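You operate a simulated robot arm through the tools that you are given. There is no shell and no other tool.

You run a simulated robot arm. Do the job below in one go: nothing can be reset, and whatever is moved stays where it is left.

TASK
Earth-test the white monitor and tag it by the result.
Fine: plug it into the safety analyser, clip the earth lead on its stud, press EARTH; tags are in the tag rack.
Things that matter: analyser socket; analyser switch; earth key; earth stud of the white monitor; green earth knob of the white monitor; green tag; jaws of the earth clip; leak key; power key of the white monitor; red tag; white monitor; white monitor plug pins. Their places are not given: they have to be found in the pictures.

It is judged by the outcome, as a careful person would: the job done as asked, and still so three seconds after it is handed in. It fails if anything else is knocked over, pushed out of place, dropped, spilled or broken.

THE ROBOT
A 6-joint arm with a two-finger parallel gripper, fixed in place. Base frame: the origin is at the foot of the arm, x ahead of it, y to its left, z up. Lengths are in mm, angles in rad, forces in N, time in s.
With the tool pointing down near the work surface it reaches from about 420 to 860 mm from the base axis. Its first joint turns from -2.007 to 2.007 rad. Payload 4.2 kg.
The TCP is the grasp point between the finger pads, 23 mm short of the fingertips. In the tool frame z runs along the fingers and y along their closing line. The gripper opens to 94 mm. The fingers are 38 mm wide and 10 mm thick; the gripper's body (54 by 96 mm) begins 39 mm behind the TCP.
Orientation is that of the tool frame in the base frame, as a unit quaternion [x, y, z, w]. With the fingers straight down and closing along the base's y, the tool's x points along the base's -x, its y along +y and its z along -z.

THE INTERFACE
- The arm moves only by the tool send_rows. Its argument "increments" is a list that holds one entry, the list of rows, each a list of 7 numbers: the opening, from 0 (shut) to 1 (fully open), then the shift along the tool's x, y, z in mm, then the turn, a rotation vector about the tool's x, y, z in rad. In form: [[[gripper, dx, dy, dz, ax, ay, az], ...]]. A call has 1 to 20 rows; each row is the pose to reach, as a shift and turn from the pose commanded when the call began, along the tool's axes at that moment. A row lasts 0.2 s, in which the tool goes at most 50 mm and 0.15 rad; a call with a longer step from one row to the next is refused whole, and so is a gripper value outside its range. Where a pose cannot be reached the arm comes as near as it can. A force on the tool above 40 N (or 10 N above the force at the start of the call, whichever is more), or a blocked arm, ends the call early, and 0.2 s more pass. The fingers move at their own pace (about 108 mm/s each) and stop on an object; they squeeze with about 33 N. The grip force told is the motor's: it shows also when the fingers shut on nothing. Time passes only in rows, and 0.2 s behind the last, so rows that repeat a pose let the fingers close. It gives the time, the measured TCP pose, the force on the tool (base axes), the opening and the grip force at its end, in the units of the frame above (readings bear some noise), with the torque about the TCP (base axes, N m) and any sound that the robot's microphone picked up, and new pictures: "pictures" is both (left out), scene, wrist or none.
- Cameras (640 x 400 px; columns grow to the right, rows downward): "scene" is fixed at [393.4, 492.9, 1392.3]; the picture's right is [-0.90, -0.43, 0.00], its down [-0.26, 0.54, -0.80] and it looks along [0.34, -0.72, -0.60] (base axes); focal length 338 px, centre (320, 200). "wrist" rides on the gripper at [86, 16, -74] in the tool frame; the picture's right is [-0.18, 0.98, 0.00], its down [-0.58, -0.11, -0.81] and it looks along [-0.79, -0.15, 0.59] (tool axes); focal length 243 px, centre (320, 200).
- move_column(by): slides the trunk up (or, below 0, down) by that many mm; the arm rides with it, the base frame stays. It gives what a move gives, with no picture.
- point_at(camera, pixels): for up to 12 pixels [column, row] of the newest picture of that camera ("zoom" is the newest enlarged one), the place [x, y, z] in the base frame of the surface seen there, good to about 2 mm, but the place of the scene camera against the robot may be out by one fixed shift of up to 12 mm in any direction. It takes no simulated time.
- close_up(camera, box): a new picture of the part [left, top, right, bottom] of that camera's present view, enlarged. It takes no simulated time.
- finish_job(): hands the job in; it is judged then, once.

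Unless the task says otherwise, let go and move clear before handing in.

The tools are called after ">>>" as a command line: name --argument value ..., lists and objects as JSON in quotes. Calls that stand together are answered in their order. send_rows: Moves the arm, as the interface text tells. Its arguments: {"type":"object","properties":{"increments":{"type":"array"},"pictures":{"type":"string","enum":["both","scene","wrist","none"]}},"required":["increments"]} The other tools are called the same way: move_column (by) slides the trunk up or down; point_at (camera, pixels) gives the place of the surface under pixels of a picture; close_up (camera, box) takes an enlarged picture of a part of a camera's view; finish_job () hands the job in.

At the start:

```text
time: 0.0
tcp_pos: [494.5, 94.4, 1146.9]
ee_rot: [-0.001, 1.0, 0.0, 0.0]
force: [-0.4, 0.5, -0.1]
torque: [-0.01, -0.01, -0.03]
finger_gap: 94.1
gripper_force: 0.1
trunk travel left (down, up): [-750.0, 240.0]
```

scene: 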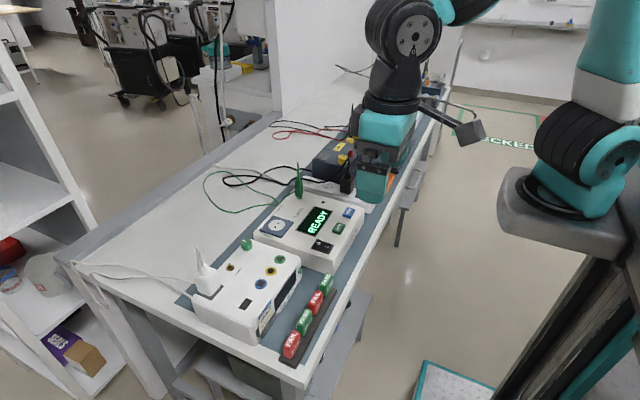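
wrist: 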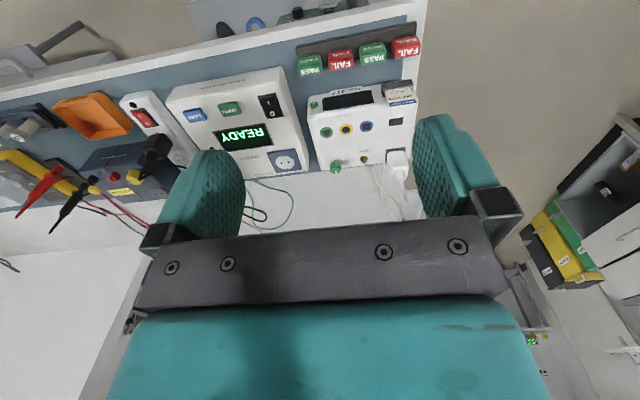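

The scene shows the analyser (READY screen near px 315,222), the white monitor (px 250,290) with a plug near (207,275), and the tag rack (px 310,320). I'll take enlarged views of these areas first.

>>> close_up --camera "scene" --box '[170, 220, 350, 370]'

>>> close_up --camera "scene" --box '[190, 150, 390, 275]'

>>> close_up --camera "wrist" --box '[150, 20, 450, 220]'

```text
2.67 times, centred on (260, 295) of scene
```

zoom: 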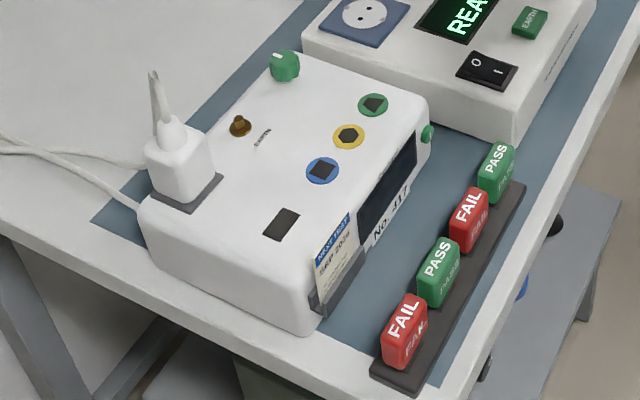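

```text
3.20 times, centred on (290, 212) of scene
```

zoom: 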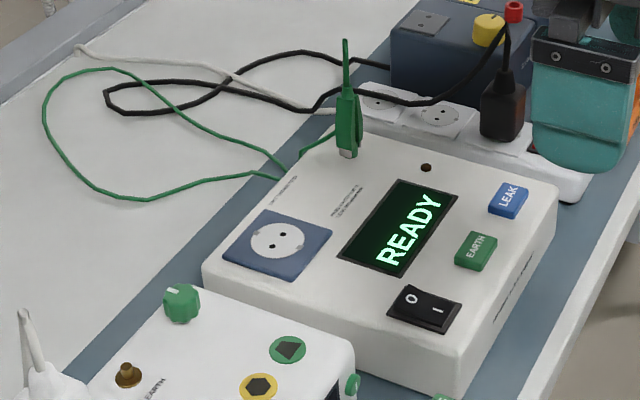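

```text
2.00 times, centred on (300, 120) of wrist
```

zoom: 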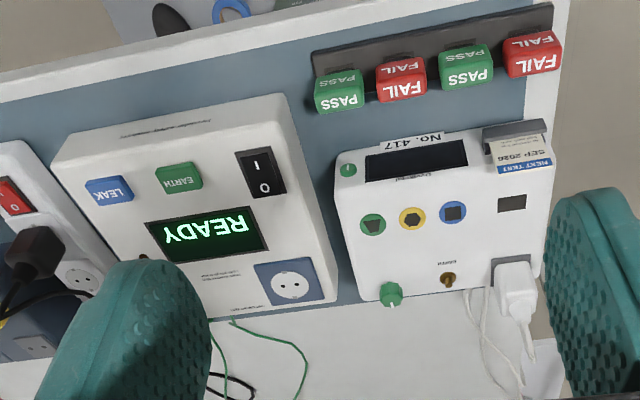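

The zooms show the analyser socket, LEAK/EARTH keys, switch, parked earth clip, brass stud, green knob and the plug parked on the monitor's corner. I'll measure their places in the wrist picture.

>>> point_at --camera "zoom" --pixels '[[291, 285], [260, 172], [179, 176], [109, 189], [448, 279], [391, 293], [512, 203], [514, 280], [339, 92], [402, 80], [466, 67], [533, 53]]'

>>> point_at --camera "scene" --pixels '[[276, 226], [322, 246], [339, 228], [348, 213], [260, 266], [250, 243], [249, 303], [207, 280], [298, 195], [299, 165], [238, 267], [291, 345]]'

```text
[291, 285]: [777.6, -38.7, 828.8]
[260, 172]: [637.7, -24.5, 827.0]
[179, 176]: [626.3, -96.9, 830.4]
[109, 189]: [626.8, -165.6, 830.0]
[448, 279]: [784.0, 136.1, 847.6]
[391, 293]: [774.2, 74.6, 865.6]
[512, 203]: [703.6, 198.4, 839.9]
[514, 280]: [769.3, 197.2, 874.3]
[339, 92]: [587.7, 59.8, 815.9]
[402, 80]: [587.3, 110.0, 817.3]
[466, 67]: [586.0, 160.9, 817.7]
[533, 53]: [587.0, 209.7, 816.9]
```

```text
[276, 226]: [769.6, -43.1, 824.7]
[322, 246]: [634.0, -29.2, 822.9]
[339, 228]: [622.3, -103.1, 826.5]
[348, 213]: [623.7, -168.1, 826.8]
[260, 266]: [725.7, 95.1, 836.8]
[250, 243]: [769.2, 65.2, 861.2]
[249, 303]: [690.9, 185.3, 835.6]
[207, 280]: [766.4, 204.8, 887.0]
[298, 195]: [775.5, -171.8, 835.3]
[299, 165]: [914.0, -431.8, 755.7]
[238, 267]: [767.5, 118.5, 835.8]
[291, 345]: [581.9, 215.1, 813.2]
```

Wrist and scene measurements agree with a scene offset of about (-4,-4,-4) mm: socket ≈ (778,-39,829), EARTH key ≈ (626,-97,830), stud ≈ (784,136,848), plug ≈ (769,197,~870). I'll lower the trunk by 150 mm to get nearer to the work for closer looks.

>>> move_column --by -150

```text
time: 1.8
tcp_pos: [493.2, 92.9, 996.6]
ee_rot: [0.0, 1.0, 0.0, 0.0]
force: [0.3, -0.3, 0.4]
torque: [0.0, -0.02, 0.01]
finger_gap: 94.2
gripper_force: 0.0
trunk travel left (down, up): [-600.0, 390.0]
```

The trunk moved to TCP z≈997 with no contact. I'll move toward the monitor to look at the plug, stud and tag places from closer.

>>> send_rows --increments '[[[1, -27, 27, 5, 0, 0, 0], [1, -54, 54, 10, 0, 0, 0], [1, -80, 80, 15, 0, 0, 0], [1, -106, 107, 20, 0, 0, 0]]]' --pictures "both"

```text
time: 2.8
tcp_pos: [600.6, 202.1, 976.0]
ee_rot: [0.001, 1.0, 0.0, -0.001]
force: [-0.2, -0.1, 0.1]
torque: [0.03, 0.0, -0.03]
finger_gap: 94.0
gripper_force: 0.1
trunk travel left (down, up): [-600.0, 390.0]
```

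scene: 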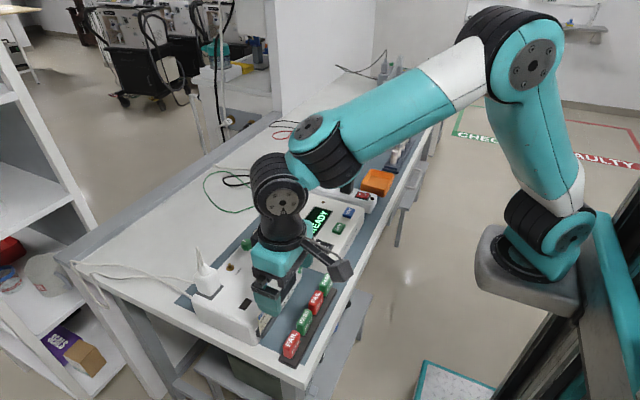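
wrist: 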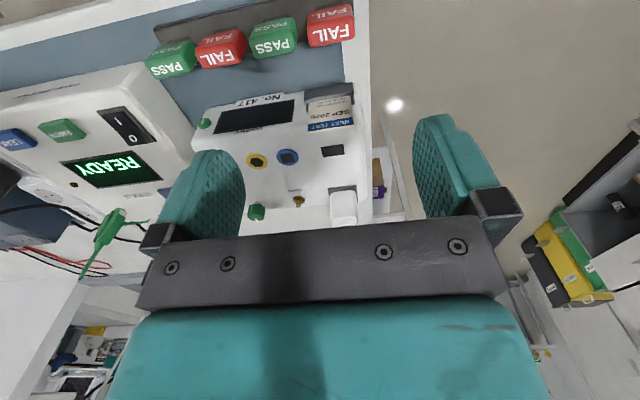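

The wrist picture now shows the monitor's top at px (200–350, 100–220) with its tag holder and plug. I'll enlarge it.

>>> close_up --camera "wrist" --box '[180, 70, 380, 230]'

>>> close_up --camera "wrist" --box '[0, 50, 180, 280]'

>>> close_up --camera "scene" --box '[440, 90, 640, 215]'

```text
2.50 times, centred on (280, 150) of wrist
```

zoom: 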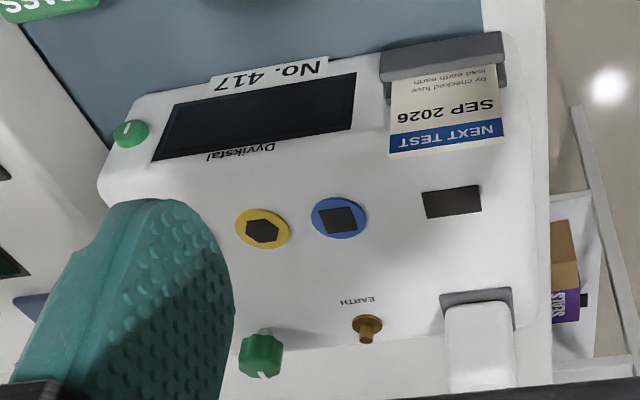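

```text
1.74 times, centred on (90, 165) of wrist
```

zoom: 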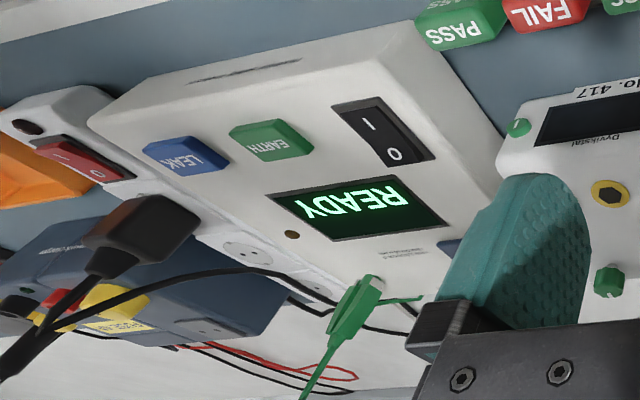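

```text
3.20 times, centred on (540, 152) of scene
```

zoom: 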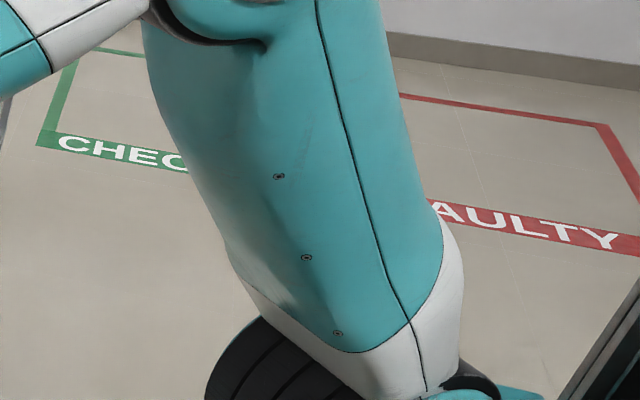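

The monitor's card reads "NEXT TEST SEP 2026" with smaller text beneath, and there's printing on the analyser beside its socket and clip. I'll enlarge those to read them.

>>> close_up --camera "wrist" --box '[295, 75, 365, 140]'

>>> close_up --camera "scene" --box '[270, 180, 330, 220]'

>>> close_up --camera "wrist" --box '[50, 170, 150, 270]'

```text
6.15 times, centred on (330, 108) of wrist
```

zoom: 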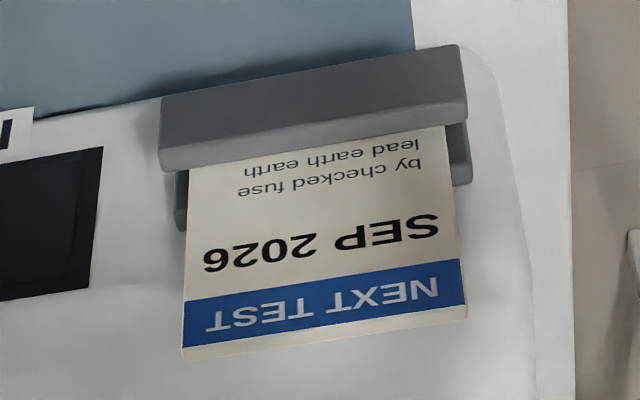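

```text
10.00 times, centred on (300, 200) of scene
```

zoom: 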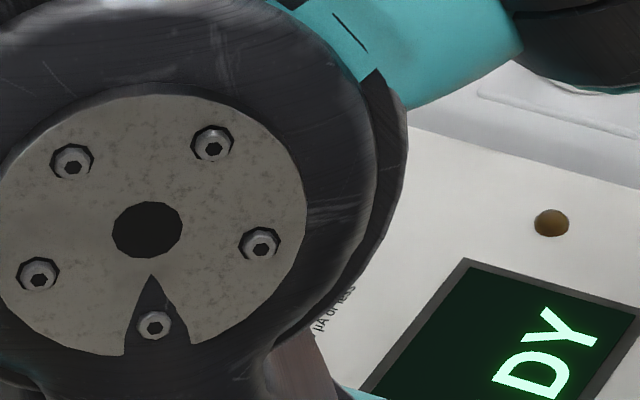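

```text
4.00 times, centred on (100, 220) of wrist
```

zoom: 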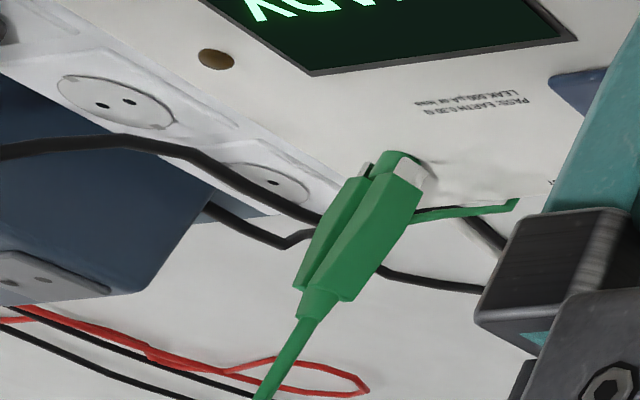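

The analyser is printed "PASS: EARTH 0.30 Ω / LEAK 500 µA or less", so the pass limit is 0.30 Ω. Next I'll come closer to the plug to measure it.

>>> send_rows --increments '[[[1, -30, 5, 13, 0, 0, 0], [1, -60, 10, 26, 0, 0, 0], [1, -90, 14, 40, 0, 0, 0]]]' --pictures "both"

```text
time: 3.5
tcp_pos: [689.2, 215.5, 936.6]
ee_rot: [0.0, 1.0, 0.0, 0.0]
force: [0.0, 0.7, 0.9]
torque: [-0.02, -0.02, 0.0]
finger_gap: 93.9
gripper_force: 0.1
trunk travel left (down, up): [-600.0, 390.0]
```

scene: 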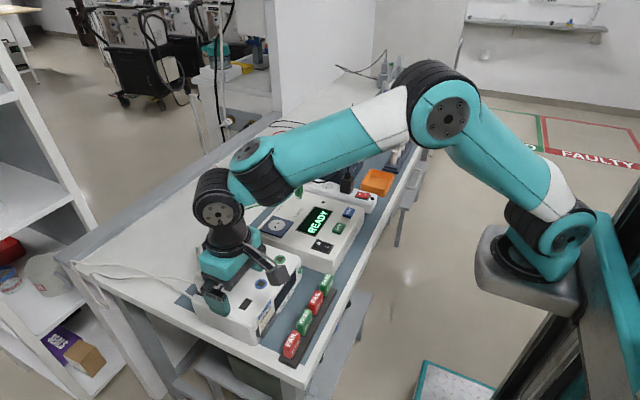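
wrist: 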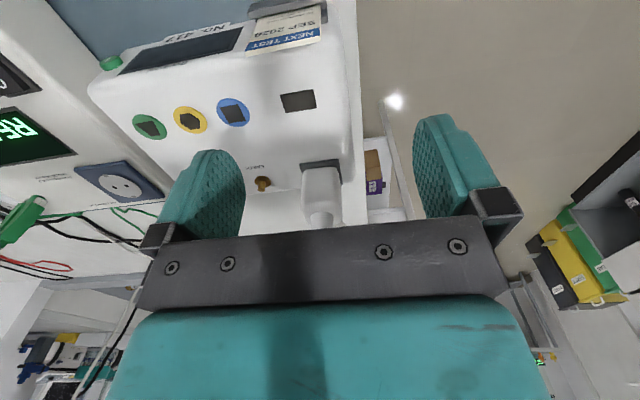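

The plug is visible between the fingers at px (320,195). I'll enlarge it and measure.

>>> close_up --camera "wrist" --box '[240, 140, 370, 235]'

```text
4.21 times, centred on (305, 188) of wrist
```

zoom: 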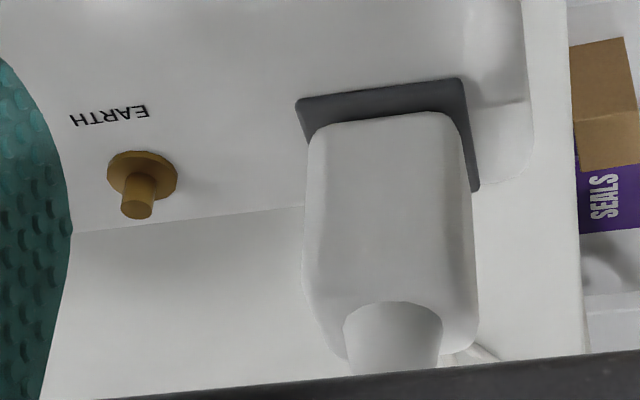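

>>> point_at --camera "zoom" --pixels '[[385, 130], [385, 180], [385, 240], [385, 295], [312, 160], [462, 150], [310, 220], [470, 220], [300, 105], [460, 85], [395, 340], [320, 320]]'

>>> point_at --camera "zoom" --pixels '[[440, 330], [350, 320], [440, 305], [465, 340], [140, 165], [140, 185], [138, 208], [112, 170], [174, 175], [240, 150], [395, 370], [475, 185]]'

```text
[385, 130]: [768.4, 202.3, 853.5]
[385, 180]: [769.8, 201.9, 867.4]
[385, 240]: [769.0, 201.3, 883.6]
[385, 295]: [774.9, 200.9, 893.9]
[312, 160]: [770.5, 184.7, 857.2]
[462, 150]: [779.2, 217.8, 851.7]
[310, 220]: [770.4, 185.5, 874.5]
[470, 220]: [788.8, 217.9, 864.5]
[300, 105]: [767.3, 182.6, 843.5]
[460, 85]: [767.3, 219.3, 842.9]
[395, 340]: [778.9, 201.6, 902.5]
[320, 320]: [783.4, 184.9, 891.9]
```

```text
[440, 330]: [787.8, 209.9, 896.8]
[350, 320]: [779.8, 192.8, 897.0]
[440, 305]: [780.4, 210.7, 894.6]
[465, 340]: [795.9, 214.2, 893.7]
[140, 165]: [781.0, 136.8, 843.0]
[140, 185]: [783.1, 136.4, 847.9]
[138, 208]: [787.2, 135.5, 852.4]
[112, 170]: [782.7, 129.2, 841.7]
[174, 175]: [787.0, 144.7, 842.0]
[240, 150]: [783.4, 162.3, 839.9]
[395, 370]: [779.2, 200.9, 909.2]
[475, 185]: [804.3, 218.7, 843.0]
```

The plug body spans y 185–218, x from 769, z 845–894 with a strain relief on top. I need to know how tall the cable stub above it is, so I'll check the scene view.

>>> close_up --camera "scene" --box '[60, 220, 300, 370]'

```text
2.67 times, centred on (180, 295) of scene
```

zoom: 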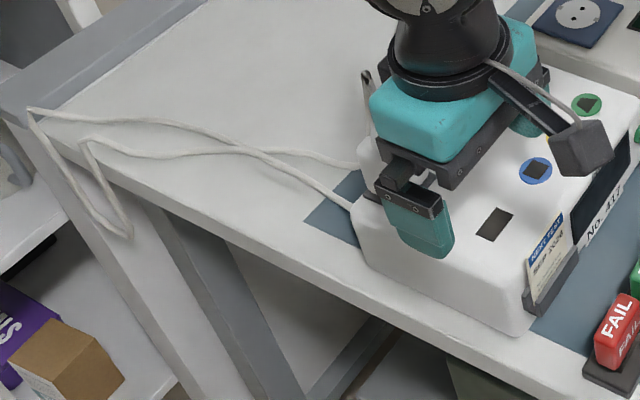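

The plug's lead rises to about z≈950 above the body, so I'll need a tilted grasp later to keep the palm clear of it. First I'll survey the socket and the clip from closer by moving over to the analyser side.

>>> send_rows --increments '[[[1, 2, -43, -6, 0, 0, 0], [1, 4, -86, -13, 0, 0, 0], [1, 6, -129, -13, 0, 0, 0], [1, 8, -172, -13, 0, 0, 0], [1, 9, -215, -13, 0, 0, 0], [1, 10, -258, -13, 0, 0, 0], [1, 10, -298, -13, 0, 0, 0]]]' --pictures "both"

```text
time: 5.2
tcp_pos: [680.7, -81.0, 949.0]
ee_rot: [0.0, 1.0, 0.0, 0.0]
force: [-0.1, -1.1, 0.5]
torque: [-0.02, -0.01, -0.02]
finger_gap: 94.1
gripper_force: 0.0
trunk travel left (down, up): [-600.0, 390.0]
```

scene: 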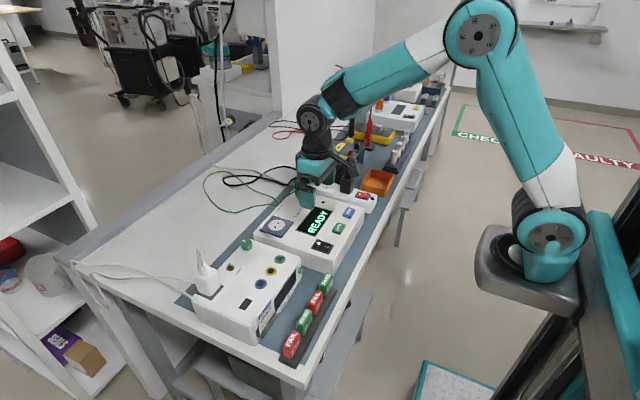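
wrist: 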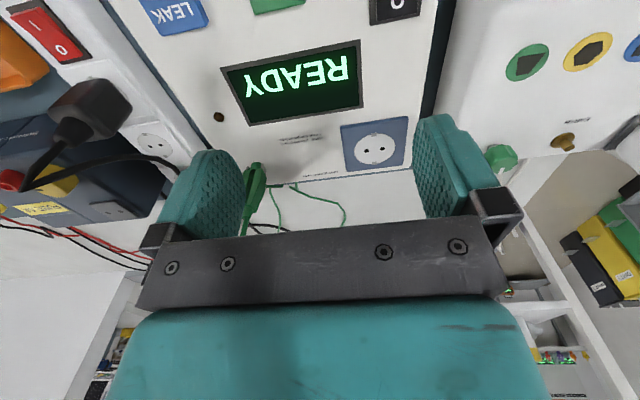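

>>> close_up --camera "wrist" --box '[330, 110, 420, 180]'

>>> close_up --camera "scene" --box '[170, 230, 270, 310]'

```text
5.71 times, centred on (375, 145) of wrist
```

zoom: 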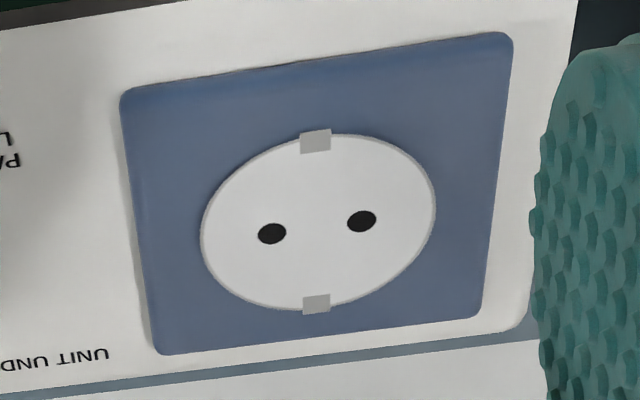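

```text
5.00 times, centred on (220, 270) of scene
```

zoom: 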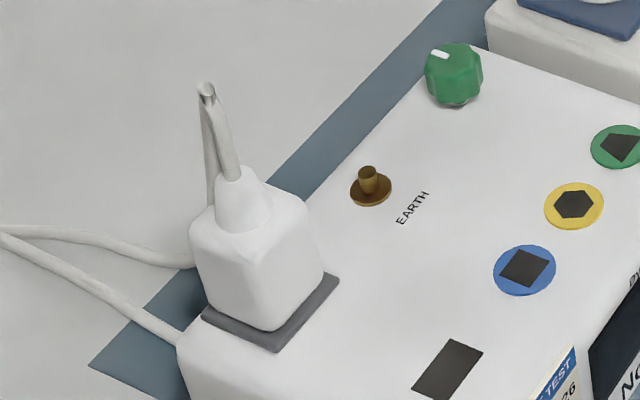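

The socket has two holes in a row along y with earth contacts fore and aft, and the plug lead goes up to a bend at zoom px (206,90). I'll measure the plug's parts here.

>>> point_at --camera "zoom" --pixels '[[206, 90], [222, 120], [235, 175], [240, 205], [255, 215], [250, 260], [215, 260], [300, 240], [325, 282], [275, 345], [205, 315], [250, 320]]'

>>> close_up --camera "wrist" --box '[330, 110, 420, 180]'

```text
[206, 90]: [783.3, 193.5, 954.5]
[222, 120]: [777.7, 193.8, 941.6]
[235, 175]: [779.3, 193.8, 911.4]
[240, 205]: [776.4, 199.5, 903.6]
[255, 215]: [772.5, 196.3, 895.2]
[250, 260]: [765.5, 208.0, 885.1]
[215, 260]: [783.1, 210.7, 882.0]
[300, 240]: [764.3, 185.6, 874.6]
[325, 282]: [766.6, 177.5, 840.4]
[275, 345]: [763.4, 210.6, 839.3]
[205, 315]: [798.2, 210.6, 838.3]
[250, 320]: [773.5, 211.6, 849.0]
```

```text
5.71 times, centred on (375, 145) of wrist
```

zoom: 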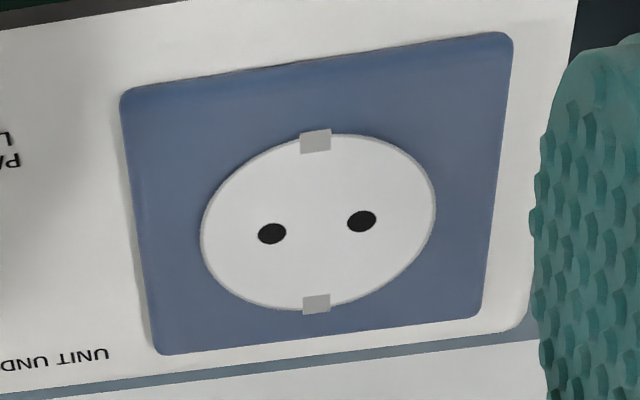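

>>> point_at --camera "zoom" --pixels '[[272, 234], [361, 222], [316, 142], [316, 304], [202, 235], [435, 208], [316, 225], [125, 95], [510, 40], [155, 350], [485, 315], [316, 200]]'

>>> close_up --camera "wrist" --box '[190, 130, 310, 240]'

```text
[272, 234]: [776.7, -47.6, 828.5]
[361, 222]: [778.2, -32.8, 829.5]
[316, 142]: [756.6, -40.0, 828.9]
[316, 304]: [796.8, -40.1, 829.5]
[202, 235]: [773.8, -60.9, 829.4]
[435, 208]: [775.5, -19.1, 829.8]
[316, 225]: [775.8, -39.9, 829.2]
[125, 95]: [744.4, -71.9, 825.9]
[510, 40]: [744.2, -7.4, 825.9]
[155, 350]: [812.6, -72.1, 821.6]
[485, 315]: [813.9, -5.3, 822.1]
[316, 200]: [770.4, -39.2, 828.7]
```

```text
3.64 times, centred on (250, 185) of wrist
```

zoom: 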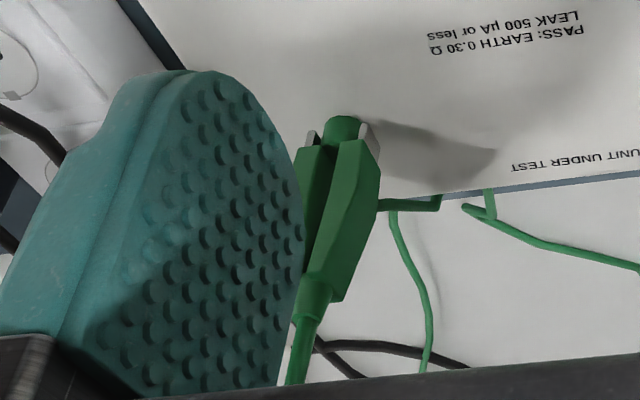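

The socket centre is ≈ (777,-40,829) with holes along y. Now I'll move toward the clip, seen at zoom px (340,200), to view it unobstructed.

>>> send_rows --increments '[[[1, 5, -32, 3, 0, 0, 0], [1, 5, -65, 6, 0, 0, 0], [1, 5, -95, 10, 0, 0, 0]]]' --pictures "both"

>>> close_up --camera "wrist" --box '[250, 90, 390, 240]'

>>> close_up --camera "scene" --box '[255, 150, 345, 220]'

```text
time: 6.0
tcp_pos: [674.3, -178.4, 940.3]
ee_rot: [0.0, 1.0, 0.0, 0.0]
force: [-0.2, 0.0, -0.3]
torque: [-0.03, 0.02, 0.0]
finger_gap: 94.0
gripper_force: 0.0
trunk travel left (down, up): [-600.0, 390.0]
```

scene: 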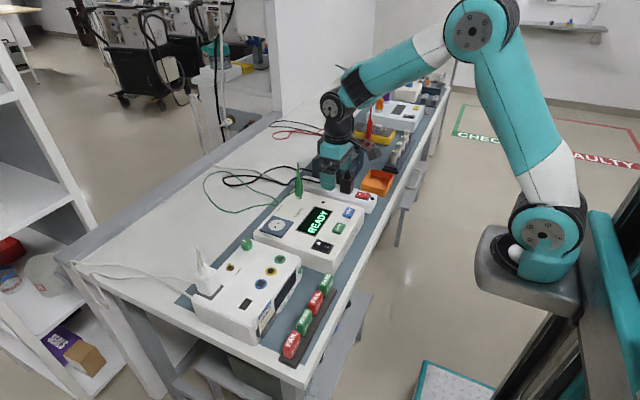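
wrist: 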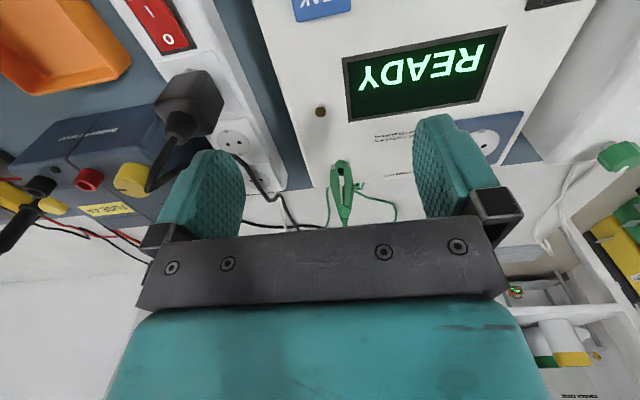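

```text
2.67 times, centred on (320, 165) of wrist
```

zoom: 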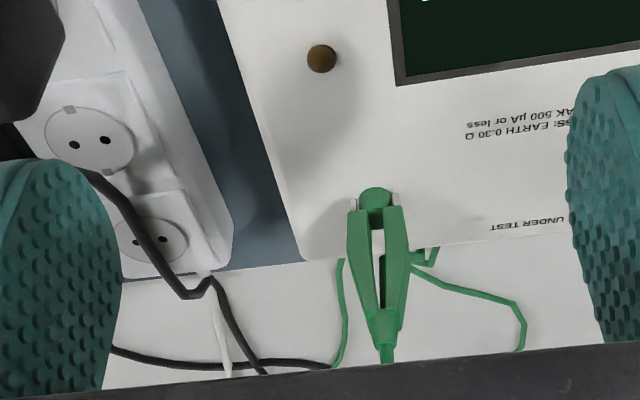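

```text
5.71 times, centred on (300, 185) of scene
```

zoom: 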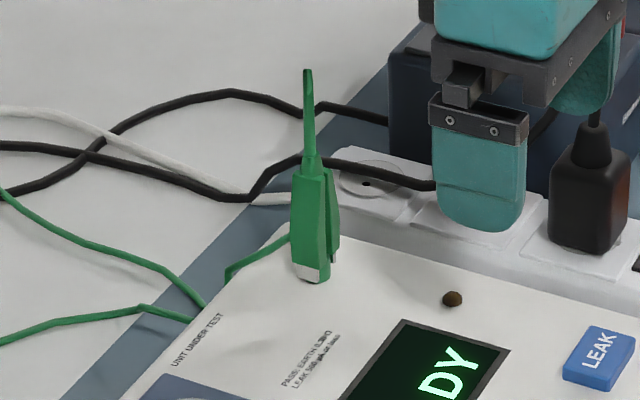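

The clip stands with its two arms spaced along y, jaws down on a small post, and its lead rising from the top. I'll measure it in both views.

>>> point_at --camera "zoom" --pixels '[[308, 75], [309, 130], [309, 155], [305, 175], [305, 220], [308, 260], [310, 275], [333, 200], [333, 245], [325, 270], [295, 250], [335, 260]]'

>>> close_up --camera "wrist" --box '[300, 140, 390, 235]'

```text
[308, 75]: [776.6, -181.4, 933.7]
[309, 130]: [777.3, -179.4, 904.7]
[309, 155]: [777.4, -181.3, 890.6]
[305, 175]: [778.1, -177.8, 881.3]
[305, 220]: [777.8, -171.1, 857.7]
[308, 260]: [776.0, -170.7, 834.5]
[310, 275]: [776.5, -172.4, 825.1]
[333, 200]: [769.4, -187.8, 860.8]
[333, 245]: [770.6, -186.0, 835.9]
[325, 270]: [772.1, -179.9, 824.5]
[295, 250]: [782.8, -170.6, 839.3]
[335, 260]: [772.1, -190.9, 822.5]
```

```text
4.21 times, centred on (345, 188) of wrist
```

zoom: 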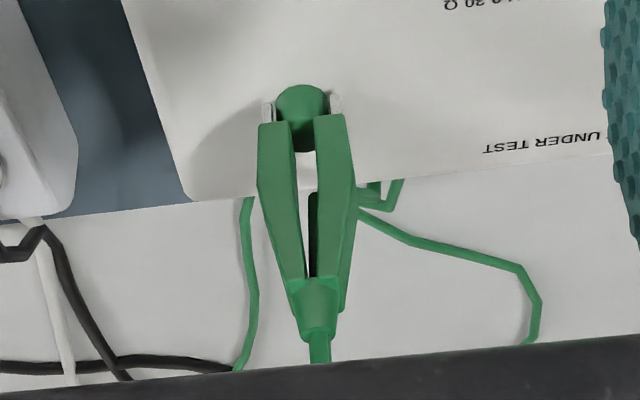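

>>> point_at --camera "zoom" --pixels '[[302, 100], [302, 130], [280, 100], [326, 100], [266, 110], [336, 105], [275, 140], [332, 135], [262, 170], [350, 175], [290, 260], [335, 260]]'

>>> point_at --camera "zoom" --pixels '[[318, 300], [318, 325], [318, 350], [302, 300], [336, 300], [308, 165], [335, 210], [280, 210], [300, 90], [268, 125], [340, 120], [345, 290]]'

```text
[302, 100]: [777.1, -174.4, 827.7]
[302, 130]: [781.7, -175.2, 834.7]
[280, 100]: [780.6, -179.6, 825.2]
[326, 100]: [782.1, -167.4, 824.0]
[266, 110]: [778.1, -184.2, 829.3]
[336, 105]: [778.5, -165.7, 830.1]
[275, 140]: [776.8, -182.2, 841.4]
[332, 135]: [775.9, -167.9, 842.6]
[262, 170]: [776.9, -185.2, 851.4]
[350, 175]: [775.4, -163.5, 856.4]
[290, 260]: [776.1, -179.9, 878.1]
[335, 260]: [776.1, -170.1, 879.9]
```

```text
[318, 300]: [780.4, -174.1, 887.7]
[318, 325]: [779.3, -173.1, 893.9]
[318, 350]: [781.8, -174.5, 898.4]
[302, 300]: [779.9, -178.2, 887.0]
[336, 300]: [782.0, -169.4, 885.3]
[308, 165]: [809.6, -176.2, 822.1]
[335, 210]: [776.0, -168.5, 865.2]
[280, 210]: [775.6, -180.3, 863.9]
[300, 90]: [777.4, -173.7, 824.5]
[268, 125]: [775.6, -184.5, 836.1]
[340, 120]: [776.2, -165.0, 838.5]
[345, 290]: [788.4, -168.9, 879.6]
```

The clip's arms span y −185…−163.5, front face x≈776, jaws at z≈824–838, centre ≈ (782,−174.5), with its lead rising to z≈938. I'll check the height of the tag card on the monitor, since the camera bracket will pass near it.

>>> point_at --camera "scene" --pixels '[[270, 302], [260, 318], [262, 333], [269, 312], [258, 337], [277, 322], [246, 304], [262, 285], [302, 345], [319, 318], [309, 312], [331, 287]]'

>>> close_up --camera "scene" --box '[235, 260, 345, 365]'

```text
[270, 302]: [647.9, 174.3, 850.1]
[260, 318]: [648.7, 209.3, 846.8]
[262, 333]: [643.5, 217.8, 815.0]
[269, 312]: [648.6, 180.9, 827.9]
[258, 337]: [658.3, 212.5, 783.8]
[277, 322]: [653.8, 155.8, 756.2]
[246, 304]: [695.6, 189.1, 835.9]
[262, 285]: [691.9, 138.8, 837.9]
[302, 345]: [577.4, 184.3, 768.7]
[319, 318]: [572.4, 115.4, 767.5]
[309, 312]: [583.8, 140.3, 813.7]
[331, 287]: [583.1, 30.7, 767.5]
```

```text
3.81 times, centred on (290, 312) of scene
```

zoom: 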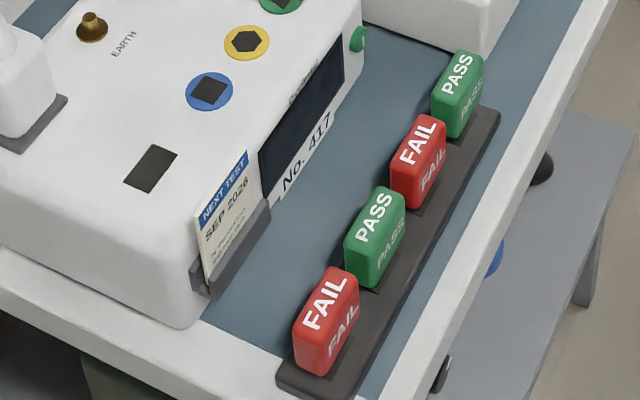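

The card's top is at z≈852, x≈648, so a 35° forward-tilted grasp keeps both the palm clear of the lead and the camera clear of the card. I'll move to a pre-grasp point behind the plug, tilting as I go.

>>> send_rows --increments '[[[0.8, -5, 38, -6, 0, -0.06, 0], [0.8, -10, 76, -12, 0, -0.12, 0], [0.8, -15, 114, -18, 0, -0.18, 0], [0.8, -20, 152, -24, 0, -0.24, 0], [0.8, -25, 190, -30, 0, -0.3, 0], [0.8, -30, 228, -35, 0, -0.36, 0], [0.8, -35, 266, -35, 0, -0.42, 0], [0.8, -40, 304, -35, 0, -0.48, 0], [0.8, -43, 342, -35, 0, -0.54, 0], [0.8, -46, 379, -35, 0, -0.61, 0]]]' --pictures "both"

```text
time: 8.2
tcp_pos: [720.9, 201.5, 976.9]
ee_rot: [0.001, 0.954, -0.001, 0.301]
force: [1.1, 0.3, 0.7]
torque: [0.02, 0.04, 0.03]
finger_gap: 75.3
gripper_force: 0.1
trunk travel left (down, up): [-600.0, 390.0]
```

scene: 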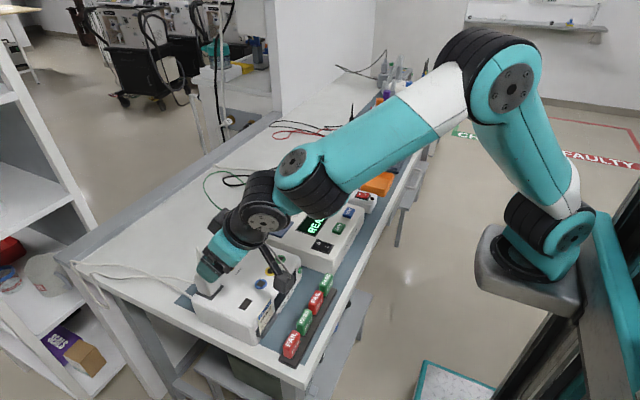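
wrist: 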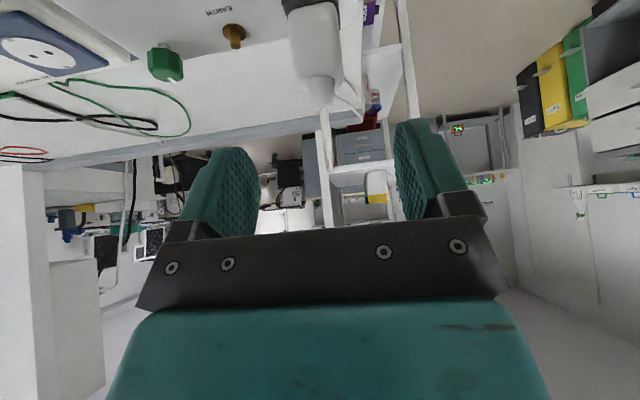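

The plug (px 315,50) and its lead (px 327,130) sit midway between the open fingers, and the tilt is 35° as planned. I'll advance partway along the tool axis and check.

>>> send_rows --increments '[[[0.8, 4, 0, 20, 0, 0, 0], [0.8, 8, 0, 40, 0, 0, 0], [0.8, 10, 0, 62, 0, 0, 0]]]' --pictures "both"

>>> close_up --camera "scene" --box '[160, 210, 320, 330]'

```text
time: 8.9
tcp_pos: [747.1, 199.9, 918.8]
ee_rot: [0.0, 0.954, 0.0, 0.301]
force: [-1.0, 0.1, -0.8]
torque: [-0.01, 0.02, -0.03]
finger_gap: 75.3
gripper_force: 0.1
trunk travel left (down, up): [-600.0, 390.0]
```

scene: 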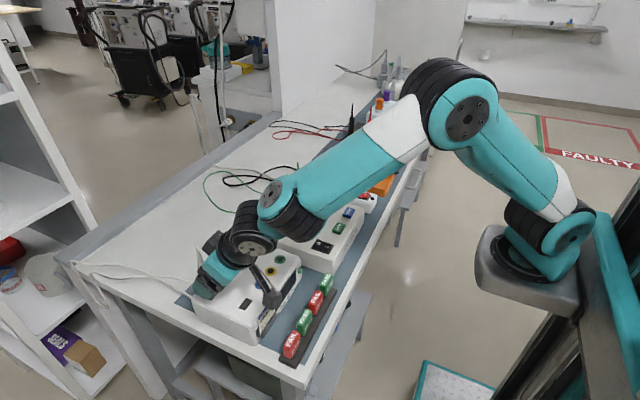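
wrist: 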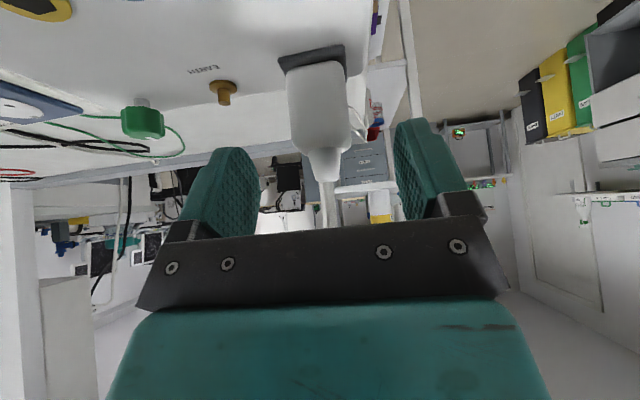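

```text
3.33 times, centred on (240, 270) of scene
```

zoom: 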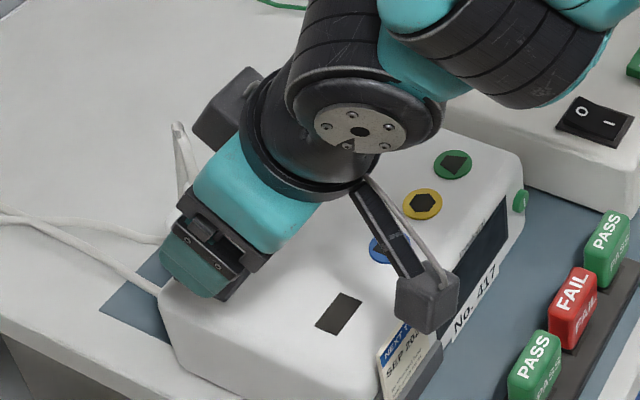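

A grey housing is visible on the gripper's far side at zoom px (230,105); I need to know whether it could meet the plug's lead.

>>> point_at --camera "zoom" --pixels '[[225, 85], [200, 125], [215, 140], [240, 110], [180, 130], [190, 170], [430, 300], [420, 325], [450, 290], [200, 270], [370, 195], [255, 150]]'

```text
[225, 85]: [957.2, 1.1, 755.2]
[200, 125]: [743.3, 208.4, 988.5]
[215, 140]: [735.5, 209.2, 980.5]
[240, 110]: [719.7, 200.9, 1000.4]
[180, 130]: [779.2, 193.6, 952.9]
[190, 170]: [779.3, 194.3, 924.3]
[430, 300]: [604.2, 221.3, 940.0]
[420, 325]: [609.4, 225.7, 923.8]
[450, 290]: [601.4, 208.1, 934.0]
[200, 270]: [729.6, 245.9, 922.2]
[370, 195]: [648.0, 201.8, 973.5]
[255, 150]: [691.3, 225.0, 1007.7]
```

The housing reaches about u≈−42 mm off the tool axis, so it could be near the lead's tip. I'll look closer at that corner for exact extents.

>>> close_up --camera "scene" --box '[190, 220, 250, 270]'

```text
8.00 times, centred on (220, 245) of scene
```

zoom: 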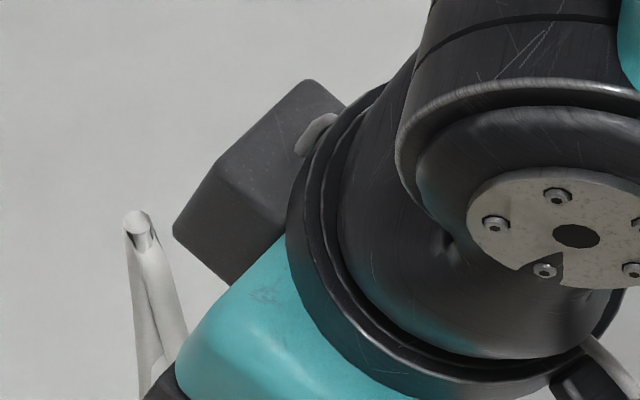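

>>> point_at --camera "zoom" --pixels '[[178, 230], [225, 275], [245, 165], [310, 90], [205, 190], [230, 225], [270, 250], [138, 215], [150, 240], [165, 290], [180, 330], [140, 300]]'

```text
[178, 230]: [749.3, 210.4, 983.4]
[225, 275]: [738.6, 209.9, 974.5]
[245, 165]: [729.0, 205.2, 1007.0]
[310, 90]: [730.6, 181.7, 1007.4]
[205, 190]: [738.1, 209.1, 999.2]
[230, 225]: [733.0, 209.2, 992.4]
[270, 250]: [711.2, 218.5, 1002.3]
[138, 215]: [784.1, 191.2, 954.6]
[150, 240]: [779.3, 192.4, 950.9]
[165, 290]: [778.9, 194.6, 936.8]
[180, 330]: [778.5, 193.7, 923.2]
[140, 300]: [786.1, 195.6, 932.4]
```

The housing face is at u≈−45 mm from s≈51 mm, so I'll use a TCP about 12 mm short of the lead and 37° tilt, which leaves roughly 9 mm clearance. Advancing to the grasp pose (771,201,878) with fingers still open.

>>> send_rows --increments '[[[0.8, 2, 0, 12, 0, -0.02, 0], [0.8, 4, 0, 24, 0, -0.04, 0], [0.8, 4.3, 0, 36, 0, -0.04, 0], [0.8, 4.3, 0, 47, 0, -0.04, 0]]]' --pictures "both"

>>> close_up --camera "scene" --box '[160, 210, 320, 330]'

>>> close_up --camera "wrist" --box '[200, 40, 440, 240]'

```text
time: 9.9
tcp_pos: [771.6, 200.7, 876.9]
ee_rot: [0.0, 0.947, -0.001, 0.32]
force: [0.7, 0.2, 0.2]
torque: [-0.04, -0.05, 0.01]
finger_gap: 75.3
gripper_force: 0.0
trunk travel left (down, up): [-600.0, 390.0]
```

scene: 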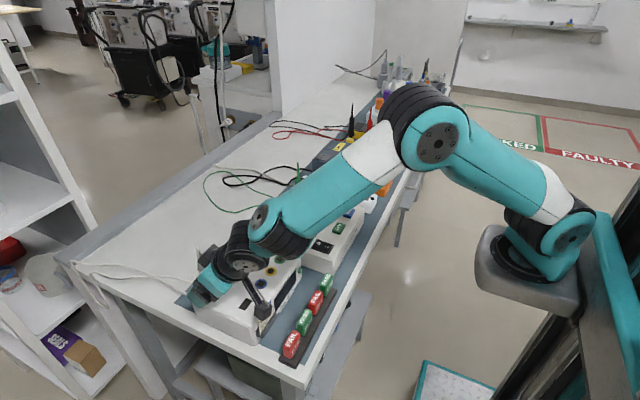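
wrist: 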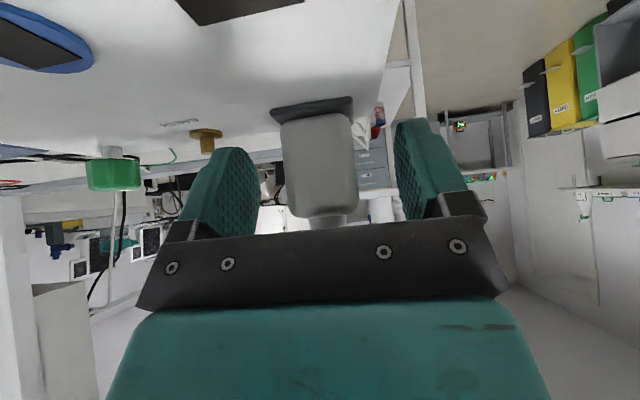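

```text
3.33 times, centred on (240, 270) of scene
```

zoom: 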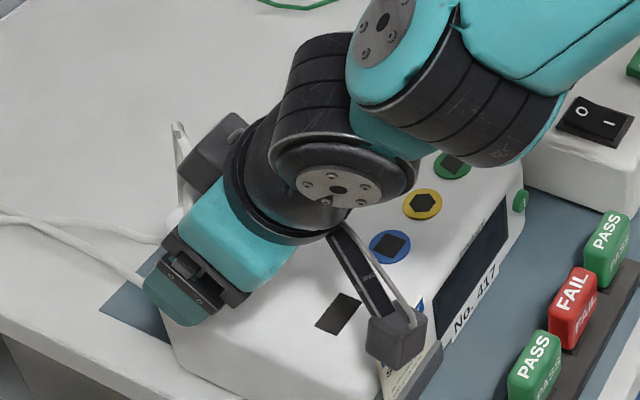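

```text
2.00 times, centred on (320, 140) of wrist
```

zoom: 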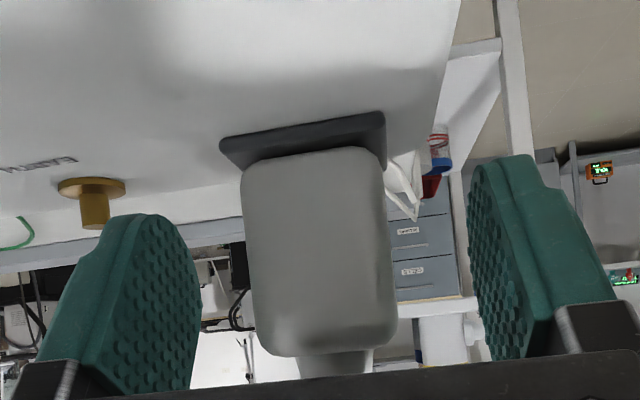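

The plug sits centred between the pads (zoom px 245–395 between pads at 200 and 470) and no contact force is read. I'll close the fingers on it.

>>> send_rows --increments '[[[0.3, 0, 0, 0, 0, 0, 0], [0.2, 0, 0, 0, 0, 0, 0], [0, 0, 0, 0, 0, 0, 0], [0, 0, 0, 0, 0, 0, 0]]]' --pictures "both"

>>> close_up --camera "wrist" --box '[200, 40, 440, 240]'

```text
time: 10.9
tcp_pos: [770.8, 199.9, 878.5]
ee_rot: [0.001, 0.948, 0.0, 0.318]
force: [1.6, -4.8, 0.0]
torque: [-0.07, -0.04, -0.04]
finger_gap: 35.6
gripper_force: 33.0
trunk travel left (down, up): [-600.0, 390.0]
```

scene: 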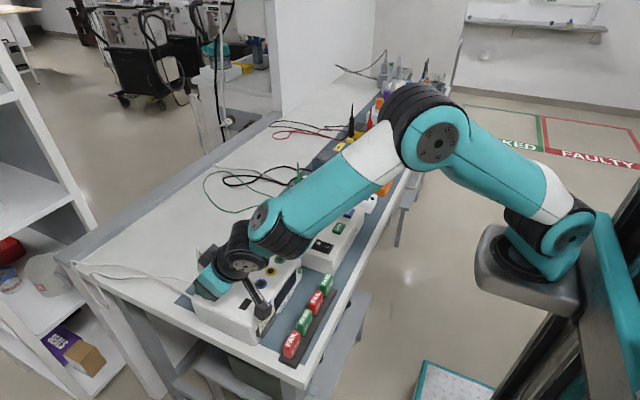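
wrist: 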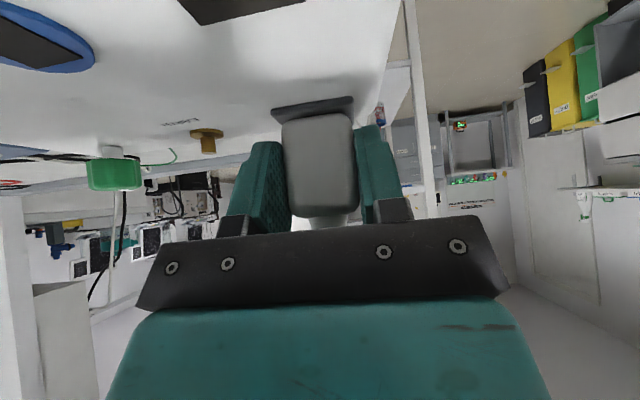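

```text
2.00 times, centred on (320, 140) of wrist
```

zoom: 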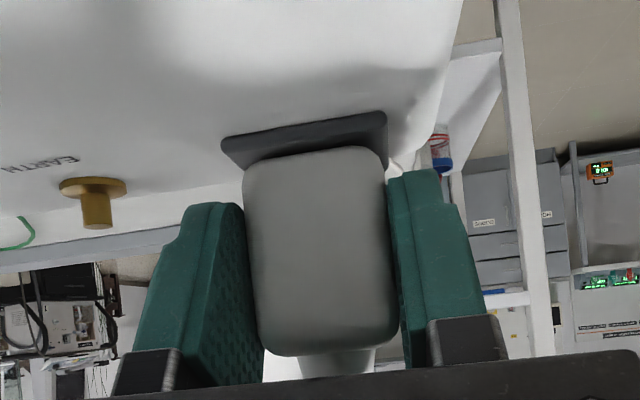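

The fingers hold the plug at 35.6 mm gap with 33 N. I'll lift straight up in small steps and watch the force.

>>> send_rows --increments '[[[0, -1.8, 0, -2.4, 0, 0, 0], [0, -3.6, 0, -4.8, 0, 0, 0], [0, -6, 0, -8, 0, 0, 0], [0, -9, 0, -12, 0, 0, 0], [0, -12.1, 0, -16, 0, 0, 0]]]' --pictures "both"

>>> close_up --camera "wrist" --box '[200, 40, 440, 240]'

>>> close_up --camera "scene" --box '[160, 210, 320, 330]'

```text
time: 12.2
tcp_pos: [772.6, 199.4, 898.3]
ee_rot: [-0.001, 0.948, 0.001, 0.318]
force: [0.0, 0.4, -0.2]
torque: [-0.01, 0.01, 0.0]
finger_gap: 35.6
gripper_force: 33.1
trunk travel left (down, up): [-600.0, 390.0]
```

scene: 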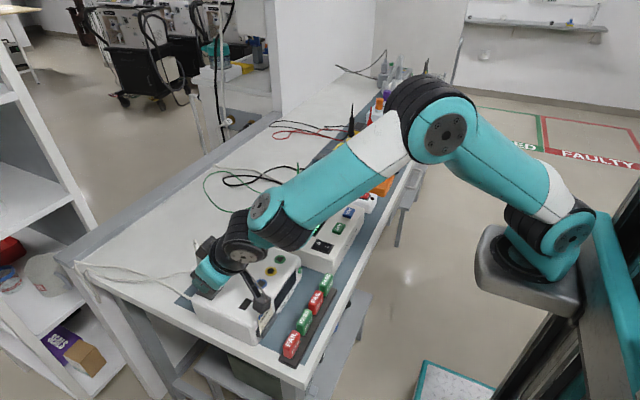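
wrist: 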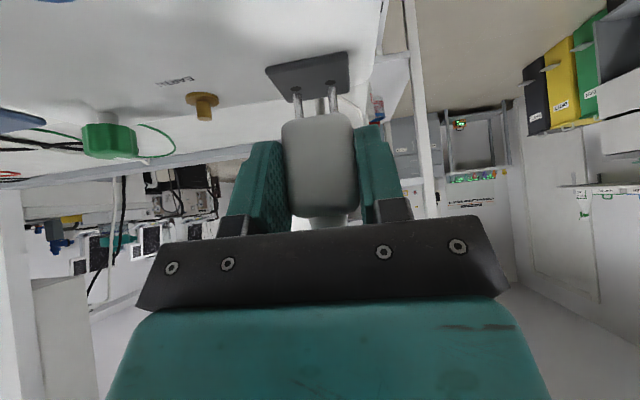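

```text
2.00 times, centred on (320, 140) of wrist
```

zoom: 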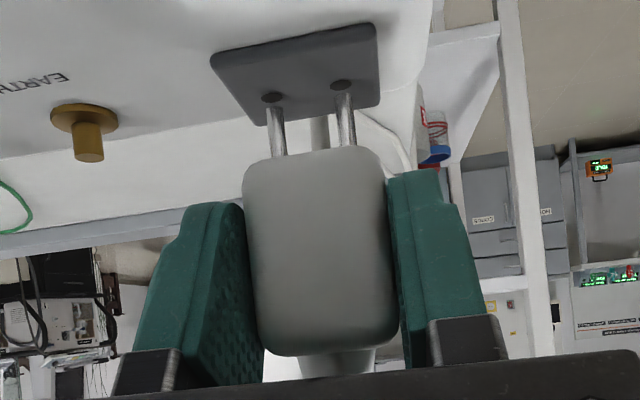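

```text
3.33 times, centred on (240, 270) of scene
```

zoom: 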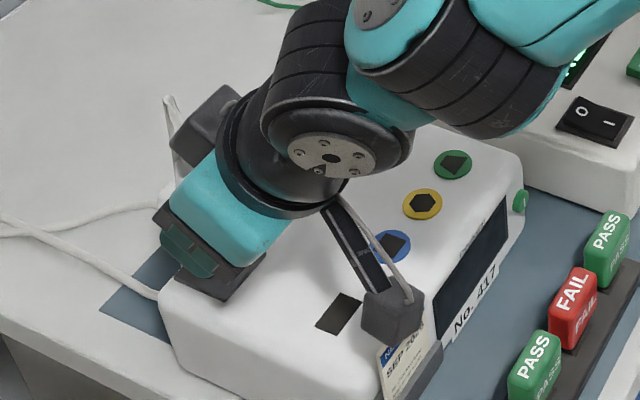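

Two metal pins are showing below the plug, side by side along y (wrist px ~297,100 and ~333,97). I'll measure them and the holes of the pad against the plug.

>>> close_up --camera "wrist" --box '[250, 40, 390, 140]'

```text
4.00 times, centred on (320, 90) of wrist
```

zoom: 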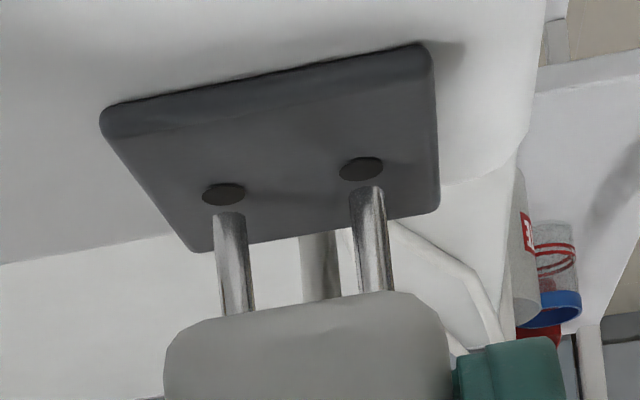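

>>> point_at --camera "zoom" --pixels '[[230, 225], [233, 260], [237, 300], [367, 200], [372, 240], [378, 280], [223, 194], [361, 168], [320, 280], [300, 330], [180, 350], [440, 330]]'

```text
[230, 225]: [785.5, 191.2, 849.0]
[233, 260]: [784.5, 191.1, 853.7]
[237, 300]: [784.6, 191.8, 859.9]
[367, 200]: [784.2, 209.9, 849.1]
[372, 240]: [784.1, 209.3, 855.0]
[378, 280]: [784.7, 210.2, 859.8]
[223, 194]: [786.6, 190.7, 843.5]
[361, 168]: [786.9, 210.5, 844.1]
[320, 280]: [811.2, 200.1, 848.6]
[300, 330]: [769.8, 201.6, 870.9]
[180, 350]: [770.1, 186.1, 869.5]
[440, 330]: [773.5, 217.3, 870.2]
```

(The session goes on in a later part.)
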